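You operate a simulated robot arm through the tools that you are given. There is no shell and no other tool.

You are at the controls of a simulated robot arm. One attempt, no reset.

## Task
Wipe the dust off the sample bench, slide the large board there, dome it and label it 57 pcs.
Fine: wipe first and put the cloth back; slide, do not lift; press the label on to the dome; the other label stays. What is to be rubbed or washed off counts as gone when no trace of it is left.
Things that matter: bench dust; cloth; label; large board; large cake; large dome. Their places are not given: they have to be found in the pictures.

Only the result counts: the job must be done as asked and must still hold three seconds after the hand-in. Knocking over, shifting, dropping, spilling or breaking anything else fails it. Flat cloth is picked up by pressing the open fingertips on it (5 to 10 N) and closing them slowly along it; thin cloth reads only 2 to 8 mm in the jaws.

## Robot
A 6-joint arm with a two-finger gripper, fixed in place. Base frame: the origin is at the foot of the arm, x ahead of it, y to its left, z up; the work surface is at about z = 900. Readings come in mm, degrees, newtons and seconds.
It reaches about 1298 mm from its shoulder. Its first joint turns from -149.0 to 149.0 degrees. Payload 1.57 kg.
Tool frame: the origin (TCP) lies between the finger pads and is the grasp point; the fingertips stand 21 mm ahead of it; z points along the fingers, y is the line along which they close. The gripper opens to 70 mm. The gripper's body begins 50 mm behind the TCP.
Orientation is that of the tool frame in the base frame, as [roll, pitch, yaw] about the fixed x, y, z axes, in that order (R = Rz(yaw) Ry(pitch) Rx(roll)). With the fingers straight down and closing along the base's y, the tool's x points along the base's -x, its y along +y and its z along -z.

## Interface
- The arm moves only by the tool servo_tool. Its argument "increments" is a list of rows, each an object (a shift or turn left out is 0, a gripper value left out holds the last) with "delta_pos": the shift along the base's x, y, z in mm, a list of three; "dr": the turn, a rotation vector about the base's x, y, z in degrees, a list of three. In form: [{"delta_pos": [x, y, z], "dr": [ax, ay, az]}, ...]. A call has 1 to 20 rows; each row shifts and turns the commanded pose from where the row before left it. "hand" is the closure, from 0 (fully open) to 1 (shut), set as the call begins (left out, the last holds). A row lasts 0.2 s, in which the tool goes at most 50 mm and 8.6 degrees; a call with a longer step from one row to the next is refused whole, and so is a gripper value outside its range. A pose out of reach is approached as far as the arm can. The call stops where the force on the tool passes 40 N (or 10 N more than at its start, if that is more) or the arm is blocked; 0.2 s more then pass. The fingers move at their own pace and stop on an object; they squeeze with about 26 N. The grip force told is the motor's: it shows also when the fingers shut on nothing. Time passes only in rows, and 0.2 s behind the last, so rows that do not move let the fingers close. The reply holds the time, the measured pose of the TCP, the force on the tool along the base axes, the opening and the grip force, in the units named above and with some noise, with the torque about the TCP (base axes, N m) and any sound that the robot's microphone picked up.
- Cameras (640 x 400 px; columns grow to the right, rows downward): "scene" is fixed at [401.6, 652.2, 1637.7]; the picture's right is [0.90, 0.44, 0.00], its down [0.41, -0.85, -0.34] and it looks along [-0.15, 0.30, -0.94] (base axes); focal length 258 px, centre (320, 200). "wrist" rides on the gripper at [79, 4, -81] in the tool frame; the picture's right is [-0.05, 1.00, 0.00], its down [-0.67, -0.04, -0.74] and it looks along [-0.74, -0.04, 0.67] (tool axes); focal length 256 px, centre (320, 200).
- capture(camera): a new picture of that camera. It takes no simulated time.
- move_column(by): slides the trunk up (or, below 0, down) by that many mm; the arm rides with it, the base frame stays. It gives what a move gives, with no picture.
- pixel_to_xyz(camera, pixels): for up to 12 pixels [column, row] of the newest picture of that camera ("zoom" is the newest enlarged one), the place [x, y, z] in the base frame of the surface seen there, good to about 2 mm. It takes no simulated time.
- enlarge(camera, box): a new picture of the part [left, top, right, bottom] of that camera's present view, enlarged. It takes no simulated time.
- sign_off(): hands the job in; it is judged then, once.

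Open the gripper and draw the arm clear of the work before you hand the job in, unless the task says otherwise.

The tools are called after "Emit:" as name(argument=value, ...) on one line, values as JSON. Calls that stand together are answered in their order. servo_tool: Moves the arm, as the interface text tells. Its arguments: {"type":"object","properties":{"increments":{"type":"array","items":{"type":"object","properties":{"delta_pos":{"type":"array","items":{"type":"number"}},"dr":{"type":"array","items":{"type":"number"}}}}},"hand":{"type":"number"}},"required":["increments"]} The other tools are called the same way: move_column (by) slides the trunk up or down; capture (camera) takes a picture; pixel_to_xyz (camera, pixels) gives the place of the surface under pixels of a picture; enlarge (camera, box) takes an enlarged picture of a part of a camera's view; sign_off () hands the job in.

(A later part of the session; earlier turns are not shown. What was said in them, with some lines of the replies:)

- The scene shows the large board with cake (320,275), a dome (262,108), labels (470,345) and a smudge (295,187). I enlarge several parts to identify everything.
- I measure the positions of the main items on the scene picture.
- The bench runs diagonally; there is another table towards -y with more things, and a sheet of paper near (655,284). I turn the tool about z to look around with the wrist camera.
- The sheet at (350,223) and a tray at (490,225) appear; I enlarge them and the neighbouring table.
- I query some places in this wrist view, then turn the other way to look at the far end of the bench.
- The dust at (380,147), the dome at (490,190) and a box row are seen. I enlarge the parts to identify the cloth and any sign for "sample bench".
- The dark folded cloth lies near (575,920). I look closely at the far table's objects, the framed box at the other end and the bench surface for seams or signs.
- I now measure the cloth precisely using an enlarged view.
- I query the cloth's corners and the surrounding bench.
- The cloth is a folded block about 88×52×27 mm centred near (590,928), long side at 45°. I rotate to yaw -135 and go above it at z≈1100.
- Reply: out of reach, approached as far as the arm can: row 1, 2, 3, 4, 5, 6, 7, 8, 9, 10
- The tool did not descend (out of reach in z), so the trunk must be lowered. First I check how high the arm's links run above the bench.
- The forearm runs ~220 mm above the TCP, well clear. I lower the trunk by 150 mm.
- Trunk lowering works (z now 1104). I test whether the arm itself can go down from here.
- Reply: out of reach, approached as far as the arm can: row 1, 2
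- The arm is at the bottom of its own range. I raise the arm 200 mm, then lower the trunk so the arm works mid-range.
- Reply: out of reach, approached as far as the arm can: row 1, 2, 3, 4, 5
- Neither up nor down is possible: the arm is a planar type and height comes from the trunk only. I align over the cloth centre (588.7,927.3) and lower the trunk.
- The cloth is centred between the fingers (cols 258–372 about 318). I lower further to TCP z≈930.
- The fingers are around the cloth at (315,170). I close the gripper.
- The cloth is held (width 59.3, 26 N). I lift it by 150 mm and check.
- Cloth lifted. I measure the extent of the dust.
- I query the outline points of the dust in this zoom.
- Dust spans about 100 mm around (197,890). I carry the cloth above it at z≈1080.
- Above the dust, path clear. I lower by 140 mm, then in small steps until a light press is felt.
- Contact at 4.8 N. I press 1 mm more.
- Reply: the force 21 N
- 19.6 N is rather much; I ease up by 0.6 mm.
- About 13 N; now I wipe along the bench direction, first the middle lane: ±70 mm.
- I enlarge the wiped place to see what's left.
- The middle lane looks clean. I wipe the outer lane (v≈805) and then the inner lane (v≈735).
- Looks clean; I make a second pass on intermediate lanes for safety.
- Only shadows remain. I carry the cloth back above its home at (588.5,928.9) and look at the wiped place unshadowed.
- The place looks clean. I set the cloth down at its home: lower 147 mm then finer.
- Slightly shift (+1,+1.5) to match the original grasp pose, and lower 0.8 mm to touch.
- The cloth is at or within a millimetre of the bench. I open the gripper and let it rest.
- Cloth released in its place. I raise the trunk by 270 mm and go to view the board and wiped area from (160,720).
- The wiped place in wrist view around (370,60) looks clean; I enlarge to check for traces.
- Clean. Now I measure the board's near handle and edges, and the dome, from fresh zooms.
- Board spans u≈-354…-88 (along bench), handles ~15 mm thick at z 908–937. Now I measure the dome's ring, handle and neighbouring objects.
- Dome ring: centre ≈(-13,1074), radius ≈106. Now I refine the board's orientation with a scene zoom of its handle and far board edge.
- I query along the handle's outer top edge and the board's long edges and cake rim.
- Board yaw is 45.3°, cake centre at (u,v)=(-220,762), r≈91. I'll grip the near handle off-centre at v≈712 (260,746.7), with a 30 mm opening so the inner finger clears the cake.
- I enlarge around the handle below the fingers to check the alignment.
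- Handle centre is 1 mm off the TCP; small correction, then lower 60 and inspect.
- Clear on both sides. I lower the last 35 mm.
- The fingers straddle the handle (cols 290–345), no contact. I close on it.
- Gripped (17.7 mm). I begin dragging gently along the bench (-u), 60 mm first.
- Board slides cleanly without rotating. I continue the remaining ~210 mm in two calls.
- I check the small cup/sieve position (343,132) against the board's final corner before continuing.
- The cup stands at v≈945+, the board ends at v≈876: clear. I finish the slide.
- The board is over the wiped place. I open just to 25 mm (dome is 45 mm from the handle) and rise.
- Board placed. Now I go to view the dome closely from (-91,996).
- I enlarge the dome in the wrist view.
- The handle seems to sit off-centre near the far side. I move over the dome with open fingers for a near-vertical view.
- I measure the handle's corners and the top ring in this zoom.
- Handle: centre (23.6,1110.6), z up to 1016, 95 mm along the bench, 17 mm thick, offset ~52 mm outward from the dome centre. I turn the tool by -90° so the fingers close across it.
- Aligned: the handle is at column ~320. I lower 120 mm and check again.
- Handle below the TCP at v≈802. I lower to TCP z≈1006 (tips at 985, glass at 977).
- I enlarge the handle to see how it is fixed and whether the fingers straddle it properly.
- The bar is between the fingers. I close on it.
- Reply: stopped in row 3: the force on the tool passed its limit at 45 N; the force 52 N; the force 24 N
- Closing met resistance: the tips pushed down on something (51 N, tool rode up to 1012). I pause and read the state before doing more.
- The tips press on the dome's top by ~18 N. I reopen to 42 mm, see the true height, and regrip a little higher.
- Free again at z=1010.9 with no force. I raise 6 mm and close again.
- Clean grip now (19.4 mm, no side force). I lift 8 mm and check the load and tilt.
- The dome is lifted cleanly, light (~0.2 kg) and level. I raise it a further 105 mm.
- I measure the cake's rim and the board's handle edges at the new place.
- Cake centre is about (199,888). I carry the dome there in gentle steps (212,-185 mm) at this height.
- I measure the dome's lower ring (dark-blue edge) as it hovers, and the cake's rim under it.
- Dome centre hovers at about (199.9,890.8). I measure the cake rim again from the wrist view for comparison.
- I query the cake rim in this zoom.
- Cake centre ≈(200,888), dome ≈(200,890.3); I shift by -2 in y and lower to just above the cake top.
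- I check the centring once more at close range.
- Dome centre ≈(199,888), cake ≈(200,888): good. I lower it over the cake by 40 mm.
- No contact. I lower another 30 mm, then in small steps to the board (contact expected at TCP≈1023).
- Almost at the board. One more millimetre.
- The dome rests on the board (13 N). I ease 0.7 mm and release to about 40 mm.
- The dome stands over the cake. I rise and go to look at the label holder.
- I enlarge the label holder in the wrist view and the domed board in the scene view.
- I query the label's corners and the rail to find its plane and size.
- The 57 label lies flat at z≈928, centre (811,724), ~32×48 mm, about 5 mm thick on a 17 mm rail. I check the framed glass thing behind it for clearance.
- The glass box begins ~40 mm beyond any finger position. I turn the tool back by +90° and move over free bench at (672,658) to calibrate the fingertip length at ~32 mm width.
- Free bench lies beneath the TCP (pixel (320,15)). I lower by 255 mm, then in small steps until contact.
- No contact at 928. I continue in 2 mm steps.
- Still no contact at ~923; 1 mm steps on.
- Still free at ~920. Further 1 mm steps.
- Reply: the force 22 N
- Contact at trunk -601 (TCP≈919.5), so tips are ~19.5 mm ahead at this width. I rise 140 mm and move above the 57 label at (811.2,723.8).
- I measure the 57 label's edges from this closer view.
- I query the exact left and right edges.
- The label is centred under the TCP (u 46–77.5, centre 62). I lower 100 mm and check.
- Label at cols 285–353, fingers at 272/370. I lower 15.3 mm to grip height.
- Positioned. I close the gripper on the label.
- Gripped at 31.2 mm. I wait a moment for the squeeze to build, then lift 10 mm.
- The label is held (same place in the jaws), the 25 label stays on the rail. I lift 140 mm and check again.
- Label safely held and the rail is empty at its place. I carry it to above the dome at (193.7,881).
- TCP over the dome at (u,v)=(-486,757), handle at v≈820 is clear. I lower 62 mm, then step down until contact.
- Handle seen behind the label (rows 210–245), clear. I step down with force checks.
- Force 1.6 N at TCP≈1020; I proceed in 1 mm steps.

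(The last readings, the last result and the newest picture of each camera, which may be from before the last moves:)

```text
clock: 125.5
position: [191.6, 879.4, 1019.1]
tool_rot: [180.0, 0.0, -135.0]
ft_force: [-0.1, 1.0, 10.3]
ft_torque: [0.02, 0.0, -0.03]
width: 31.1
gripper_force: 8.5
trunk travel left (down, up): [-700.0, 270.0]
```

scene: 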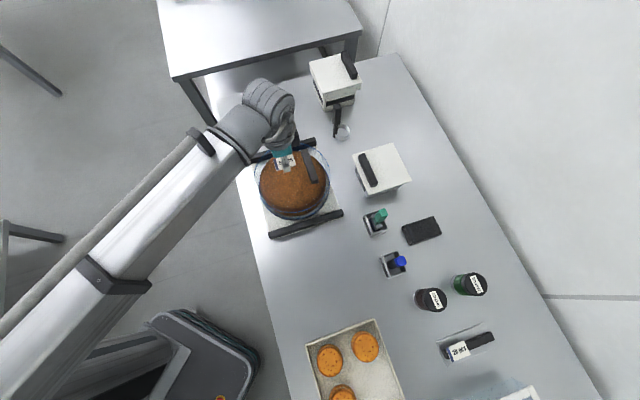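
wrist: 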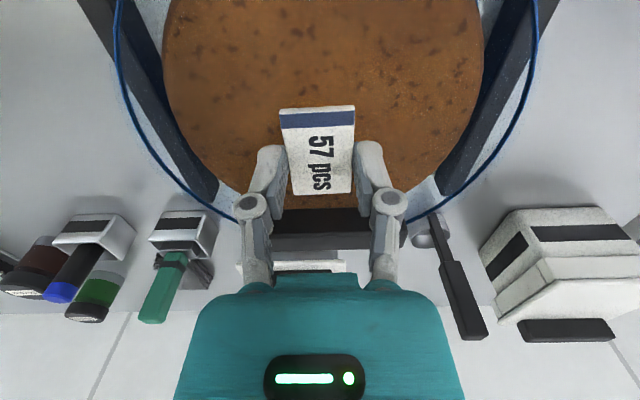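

The label is pressed on the dome with ~10 N. I hold it a moment, then read.

Emit:
servo_tool(increments=[{}, {}, {}, {}, {}])

Emit:
capture(camera="wrist")

```text
clock: 126.7
position: [191.8, 878.9, 1020.1]
tool_rot: [180.0, 0.0, -135.0]
ft_force: [-0.1, 0.4, 9.4]
ft_torque: [0.02, 0.03, 0.02]
width: 30.9
gripper_force: 8.9
trunk travel left (down, up): [-700.0, 270.0]
```

```text
taken
```

wrist: 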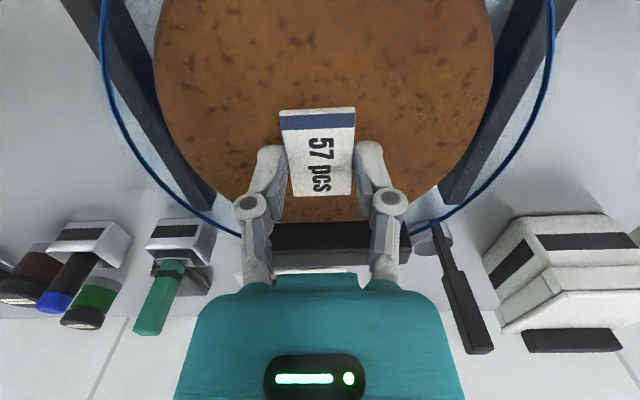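

Now I open the fingers gently and rise a little to see whether the label stays.

Emit:
servo_tool(hand=0.36, increments=[{}, {}, {}])

Emit:
move_column(by=25)

Emit:
capture(camera="wrist")

Emit:
enlarge(camera="wrist", box=[220, 40, 420, 220])

```text
clock: 127.5
position: [191.0, 879.6, 1019.8]
tool_rot: [180.0, -0.1, -135.0]
ft_force: [-0.2, -0.2, -0.1]
ft_torque: [-0.02, 0.01, 0.02]
width: 44.7
gripper_force: 0.0
trunk travel left (down, up): [-700.0, 270.0]
```

```text
clock: 128.2
position: [190.9, 880.5, 1043.5]
tool_rot: [-180.0, 0.0, -135.0]
ft_force: [0.4, -0.3, -0.1]
ft_torque: [0.0, -0.01, 0.0]
width: 45.0
gripper_force: 0.1
trunk travel left (down, up): [-725.0, 245.0]
```

```text
taken
```

wrist: 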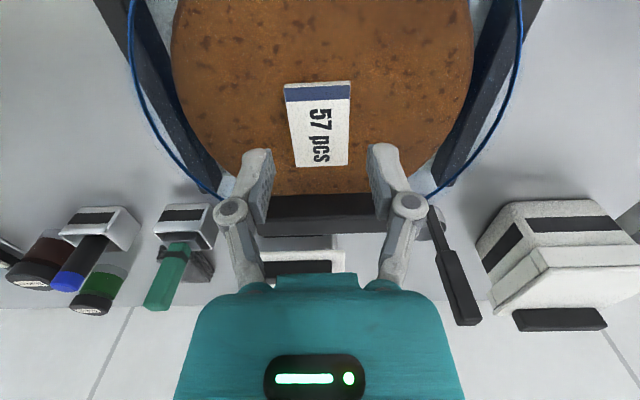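

```text
2.22 times, centred on (320, 130) of wrist
```

zoom: 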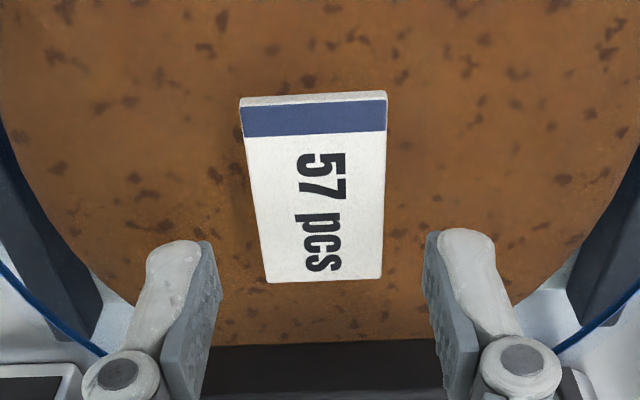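

The label remains on the dome. I query its height and position, then press it again with closed fingertips.

Emit:
pixel_to_xyz(camera="zoom", pixels=[[250, 110], [380, 100], [275, 275], [375, 270], [320, 190], [320, 140], [320, 240]])

Emit:
servo_tool(hand=1, increments=[{}, {}, {}, {}])

```text
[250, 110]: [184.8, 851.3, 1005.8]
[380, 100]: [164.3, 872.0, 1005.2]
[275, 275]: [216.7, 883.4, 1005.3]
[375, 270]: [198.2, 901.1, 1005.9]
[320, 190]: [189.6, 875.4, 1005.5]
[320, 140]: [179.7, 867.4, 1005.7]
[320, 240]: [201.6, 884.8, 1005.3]
```

```text
clock: 129.2
position: [191.2, 878.7, 1043.1]
tool_rot: [-179.9, 0.0, -135.0]
ft_force: [0.1, 0.3, -0.3]
ft_torque: [-0.02, 0.03, 0.03]
width: 0.0
gripper_force: 26.1
trunk travel left (down, up): [-725.0, 245.0]
```

Label top is flat at z≈1005.5, centred under the closed tips. I lower to press it: contact expected near TCP 1026.

Emit:
move_column(by=-14)

Emit:
move_column(by=-2)

Emit:
move_column(by=-1)

```text
clock: 129.8
position: [191.7, 880.3, 1030.1]
tool_rot: [-179.9, 0.0, -135.0]
ft_force: [0.3, 0.6, 0.0]
ft_torque: [0.01, -0.04, -0.02]
width: 0.0
gripper_force: 25.9
trunk travel left (down, up): [-711.0, 259.0]
```

```text
clock: 130.3
position: [192.5, 879.2, 1028.2]
tool_rot: [-179.9, 0.0, -135.0]
ft_force: [-0.6, -0.8, 0.0]
ft_torque: [0.04, 0.01, -0.03]
width: 0.0
gripper_force: 25.6
trunk travel left (down, up): [-709.0, 261.0]
```

```text
clock: 130.8
position: [191.9, 878.5, 1027.6]
tool_rot: [-179.9, 0.0, -135.1]
ft_force: [-0.1, 0.7, -0.5]
ft_torque: [0.01, 0.01, -0.02]
width: 0.0
gripper_force: 26.1
trunk travel left (down, up): [-708.0, 262.0]
```

Not yet touching; further 1 mm steps.

Emit:
move_column(by=-1)

Emit:
move_column(by=-1)

Emit:
move_column(by=-0.7)

```text
clock: 131.3
position: [190.8, 879.8, 1025.3]
tool_rot: [-179.8, 0.0, -135.0]
ft_force: [0.5, 0.2, -0.6]
ft_torque: [-0.02, 0.01, -0.01]
width: 0.0
gripper_force: 25.2
trunk travel left (down, up): [-707.0, 263.0]
```

```text
clock: 131.8
position: [190.9, 879.2, 1025.6]
tool_rot: [179.9, 0.0, -134.9]
ft_force: [-0.4, -0.7, -0.9]
ft_torque: [0.0, -0.02, 0.02]
width: 0.1
gripper_force: 9.2
trunk travel left (down, up): [-706.0, 264.0]
```

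```text
clock: 132.3
position: [190.9, 880.1, 1025.0]
tool_rot: [-179.9, 0.0, -135.0]
ft_force: [0.3, 0.0, 2.5]
ft_torque: [0.02, 0.02, -0.01]
width: 5.8
gripper_force: 9.1
trunk travel left (down, up): [-706.0, 264.0]
```

The width went to 5.8 mm and grip force to 9 N – the jaws may be catching the label. I look before moving.

Emit:
capture(camera="wrist")

Emit:
enlarge(camera="wrist", box=[220, 60, 420, 220])

Emit:
enlarge(camera="scene", box=[236, 110, 364, 230])

```text
taken
```

wrist: 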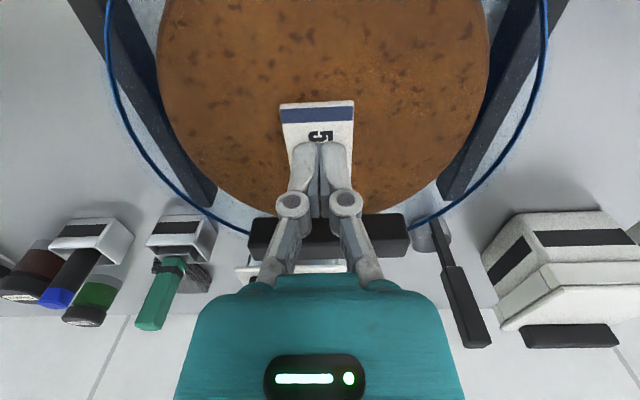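

```text
2.50 times, centred on (320, 140) of wrist
```

zoom: 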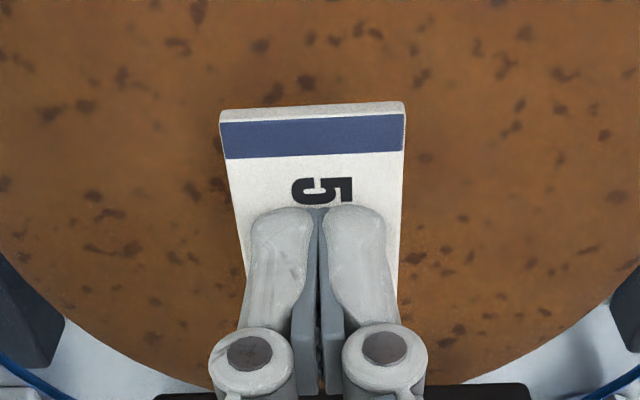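

```text
3.33 times, centred on (300, 170) of scene
```

zoom: 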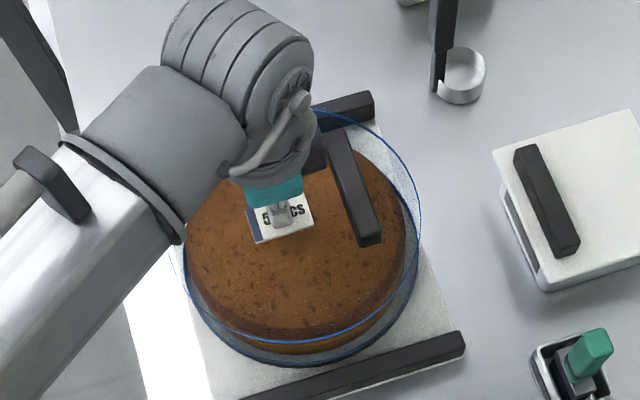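

The closed fingers rest on the label; to avoid pinching it I open them to ~10 mm here, so they only push on top.

Emit:
servo_tool(hand=0.86, increments=[{}, {}, {}])

```text
clock: 133.1
position: [191.4, 878.9, 1025.3]
tool_rot: [180.0, 0.0, -135.1]
ft_force: [0.4, 0.5, 5.8]
ft_torque: [-0.01, 0.0, -0.03]
width: 9.3
gripper_force: 0.1
trunk travel left (down, up): [-706.0, 264.0]
```

Now a press of 5.8 N with no pinch; I add 0.5 mm for about 10 N and hold.

Emit:
move_column(by=-0.5)

Emit:
servo_tool(increments=[{}, {}, {}, {}, {}])

```text
clock: 133.6
position: [190.6, 879.7, 1024.0]
tool_rot: [180.0, 0.0, -135.1]
ft_force: [0.7, 1.8, 8.7]
ft_torque: [0.02, -0.01, -0.03]
width: 9.6
gripper_force: 0.1
trunk travel left (down, up): [-705.0, 265.0]
```

```text
clock: 134.8
position: [191.3, 878.7, 1024.9]
tool_rot: [180.0, 0.0, -135.1]
ft_force: [0.7, -0.8, 9.0]
ft_torque: [0.02, -0.02, 0.0]
width: 10.1
gripper_force: 0.1
trunk travel left (down, up): [-705.0, 265.0]
```

Pressed at 9 N for over a second. I rise 40 mm and check that the label stays.

Emit:
move_column(by=40)

Emit:
capture(camera="wrist")

Emit:
pixel_to_xyz(camera="wrist", pixels=[[320, 80], [300, 75], [340, 75], [318, 110], [320, 60]])

```text
clock: 135.7
position: [191.6, 879.8, 1063.4]
tool_rot: [-179.9, 0.0, -134.9]
ft_force: [0.1, 0.3, -0.9]
ft_torque: [0.01, 0.03, 0.02]
width: 9.9
gripper_force: 0.0
trunk travel left (down, up): [-745.0, 225.0]
```

```text
taken
```

wrist: 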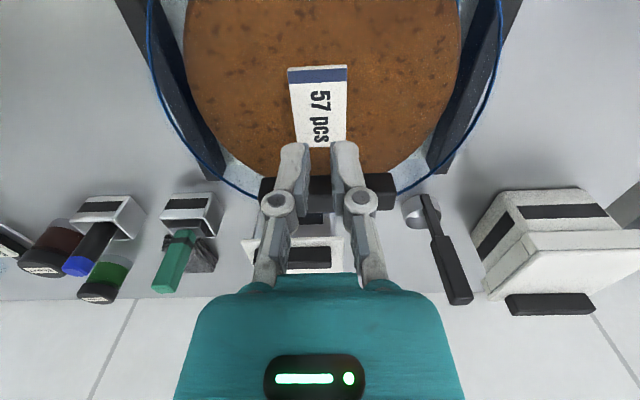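

```text
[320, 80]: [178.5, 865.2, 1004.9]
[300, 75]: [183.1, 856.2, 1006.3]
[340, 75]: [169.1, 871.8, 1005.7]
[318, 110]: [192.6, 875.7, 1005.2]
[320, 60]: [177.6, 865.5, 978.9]
```

The label stays at z≈1005. I rise, open the hand and draw the arm back for a final check.

Emit:
move_column(by=180)

Emit:
servo_tool(hand=0, increments=[{"delta_pos": [-18, -25, 0]}, {"delta_pos": [-18, -25, 0]}, {"delta_pos": [-18, -25, 0]}, {"delta_pos": [-18, -25, 0]}, {"delta_pos": [-18, -25, 0]}, {"delta_pos": [-18, -25, 0]}, {"delta_pos": [-18, -25, 0]}, {"delta_pos": [-18, -25, 0]}, {"delta_pos": [-18, -25, 0]}, {}])

Emit:
capture(camera="scene")

Emit:
capture(camera="wrist")

Emit:
enlarge(camera="scene", box=[236, 120, 364, 245])

```text
clock: 137.7
position: [191.6, 880.0, 1244.4]
tool_rot: [-179.9, 0.0, -135.0]
ft_force: [0.0, 0.1, -0.7]
ft_torque: [0.03, 0.02, 0.05]
width: 9.8
gripper_force: 0.0
trunk travel left (down, up): [-925.0, 45.0]
```

```text
clock: 139.9
position: [30.9, 654.9, 1243.3]
tool_rot: [-179.9, 0.0, -135.0]
ft_force: [-0.5, 0.0, 0.0]
ft_torque: [0.0, -0.02, -0.04]
width: 70.0
gripper_force: 0.0
trunk travel left (down, up): [-925.0, 45.0]
```

```text
taken
```

scene: 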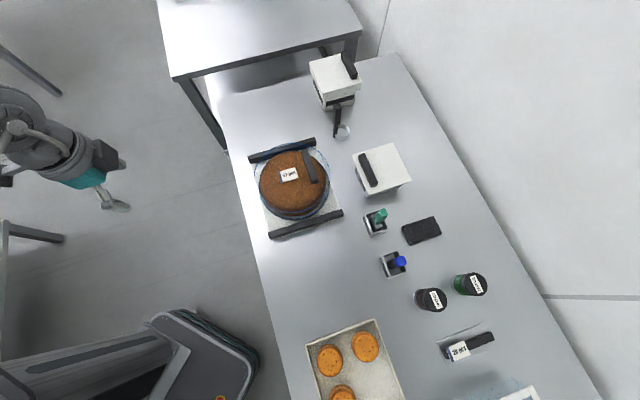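

```text
taken
```

wrist: 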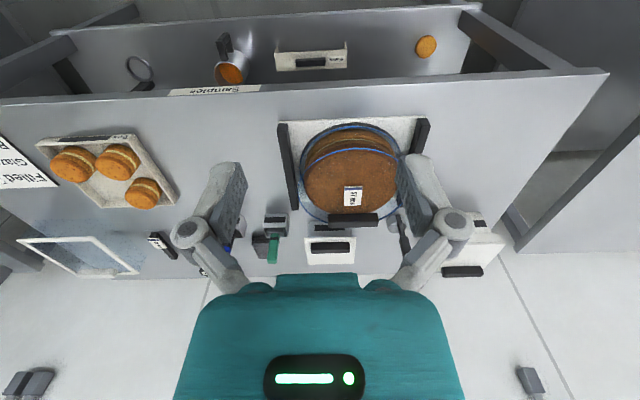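

```text
3.20 times, centred on (300, 182) of scene
```

zoom: 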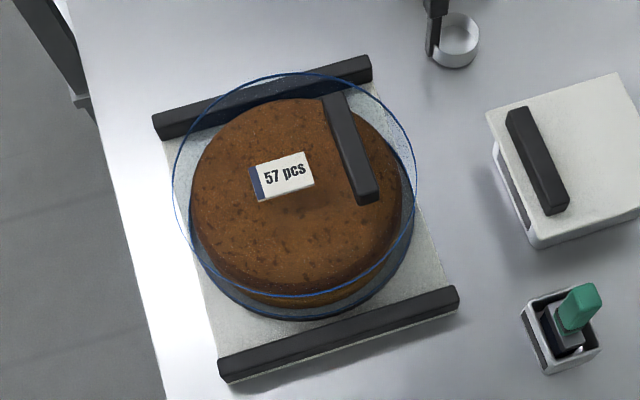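

The wrist view now shows a sign "Samples" at (215,90) on the bench front. I enlarge and locate it, and look at the shelf below.

Emit:
enlarge(camera="wrist", box=[0, 0, 480, 220])

Emit:
enlarge(camera="wrist", box=[140, 20, 360, 130])

Emit:
pixel_to_xyz(camera="wrist", pixels=[[170, 92], [215, 90], [260, 88], [100, 100], [400, 80], [600, 72], [230, 70], [310, 60], [427, 46], [140, 68], [20, 110], [350, 195]])

```text
1.33 times, centred on (240, 110) of wrist
```

zoom: 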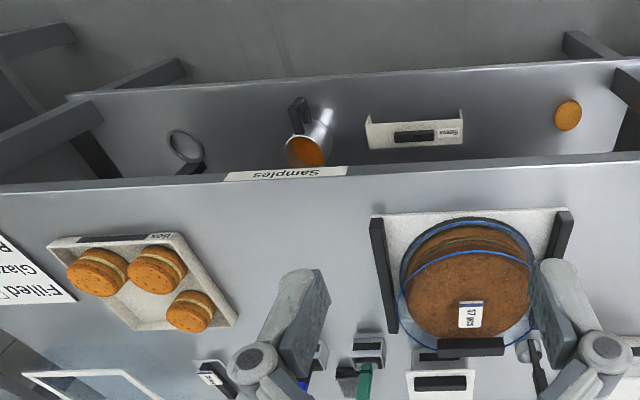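

```text
2.91 times, centred on (250, 75) of wrist
```

zoom: 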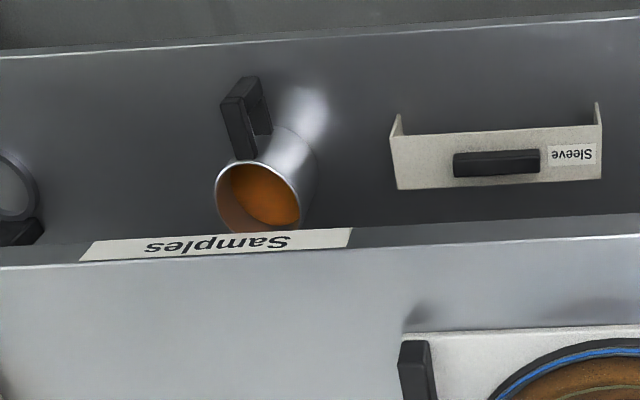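

```text
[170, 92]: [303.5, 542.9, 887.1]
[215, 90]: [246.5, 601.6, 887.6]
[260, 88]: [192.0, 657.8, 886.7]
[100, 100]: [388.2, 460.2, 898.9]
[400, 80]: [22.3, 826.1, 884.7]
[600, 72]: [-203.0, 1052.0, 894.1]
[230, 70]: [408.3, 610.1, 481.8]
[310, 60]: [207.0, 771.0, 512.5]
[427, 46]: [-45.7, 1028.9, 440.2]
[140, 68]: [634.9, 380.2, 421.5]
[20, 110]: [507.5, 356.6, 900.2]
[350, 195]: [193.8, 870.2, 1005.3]
```

The sign names this whole bench "Samples", so the wiped spot is right. I compare the cloth, the label holder and other items with their first pictures.

Emit:
enlarge(camera="scene", box=[390, 200, 454, 256])

Emit:
enlarge(camera="scene", box=[360, 250, 600, 400])

Emit:
enlarge(camera="scene", box=[200, 40, 440, 190])

Emit:
enlarge(camera="scene", box=[250, 220, 410, 400])

```text
7.14 times, centred on (422, 228) of scene
```

zoom: 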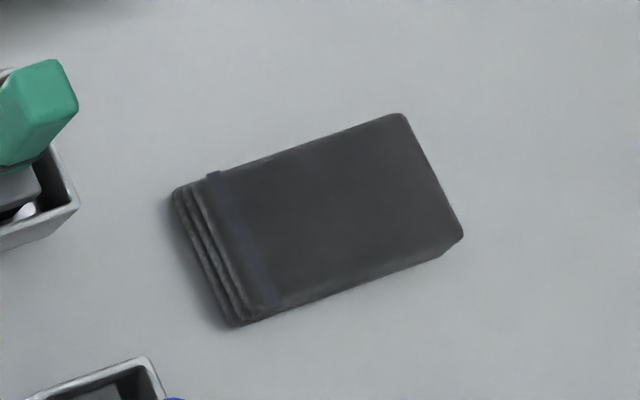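

```text
2.67 times, centred on (480, 325) of scene
```

zoom: 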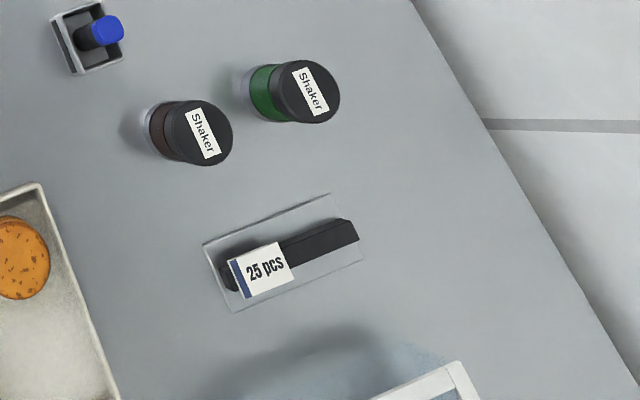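

```text
2.67 times, centred on (320, 115) of scene
```

zoom: 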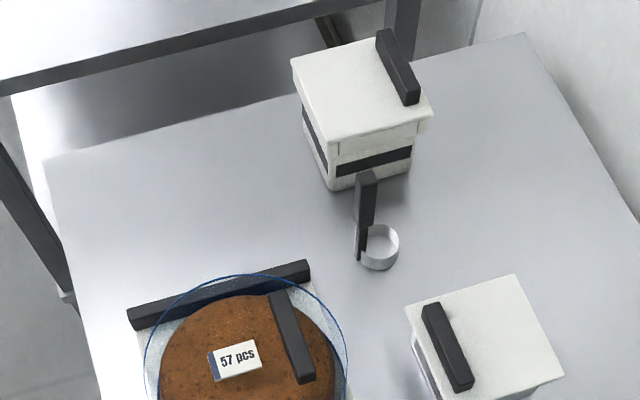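

```text
2.22 times, centred on (330, 310) of scene
```

zoom: 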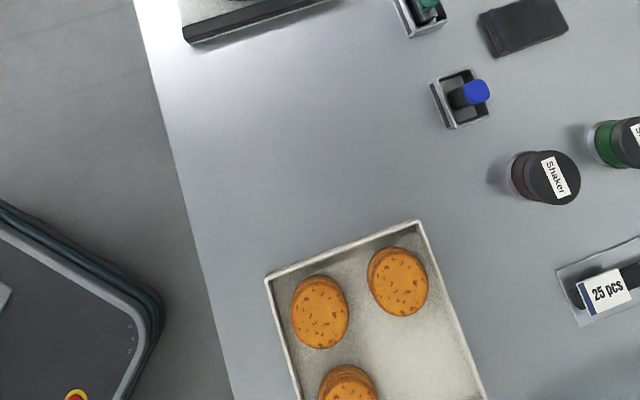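

All other items are where they were, the cloth is back at the same pixels (corners 178,192 / 398,118 / 458,238), the 25 label stays, the board is on the wiped spot with the dome and the 57 label on it, and the arm is clear with the gripper open. I hand in.

Emit:
sign_off()

```text
The job is handed in.
```

The job is done and handed in; the result of the judging has not come back to me.

- **Dust:** I wiped the whole patch in overlapping passes. Scene and wrist close-ups taken before the board went over it showed no trace left.
- **Cloth:** It is back where it lay, with its corners at almost the same pixels as in the first pictures.
- **Large board:** I slid it by one handle about 270 mm, without lifting it, so that it now covers the wiped spot. No place was marked for it. A sign reading "Samples" is fixed near the middle of this bench's front edge, so I took the wiped spot as the target.
- **Large dome:** It stands level over the large cake, resting on the board between the two handles. On the first try at gripping its handle, the fingertips pressed down on the top at about 50 N. I reopened, gripped higher, and the close-ups showed nothing shifted or broken.
- **Label:** The 57 pcs label lies flat on top of the dome, pressed twice with about 10 N. During the second press the closed fingers seemed to start catching it. I opened them slightly and pressed again, and the label stayed when I lifted away.
- **Everything else:** In the last pictures the 25 pcs label is still on its rail, and the shakers, the two marker holders, the boxes, the cup and the tray of small cakes look unmoved.

The gripper is open and the arm is clear of the work.
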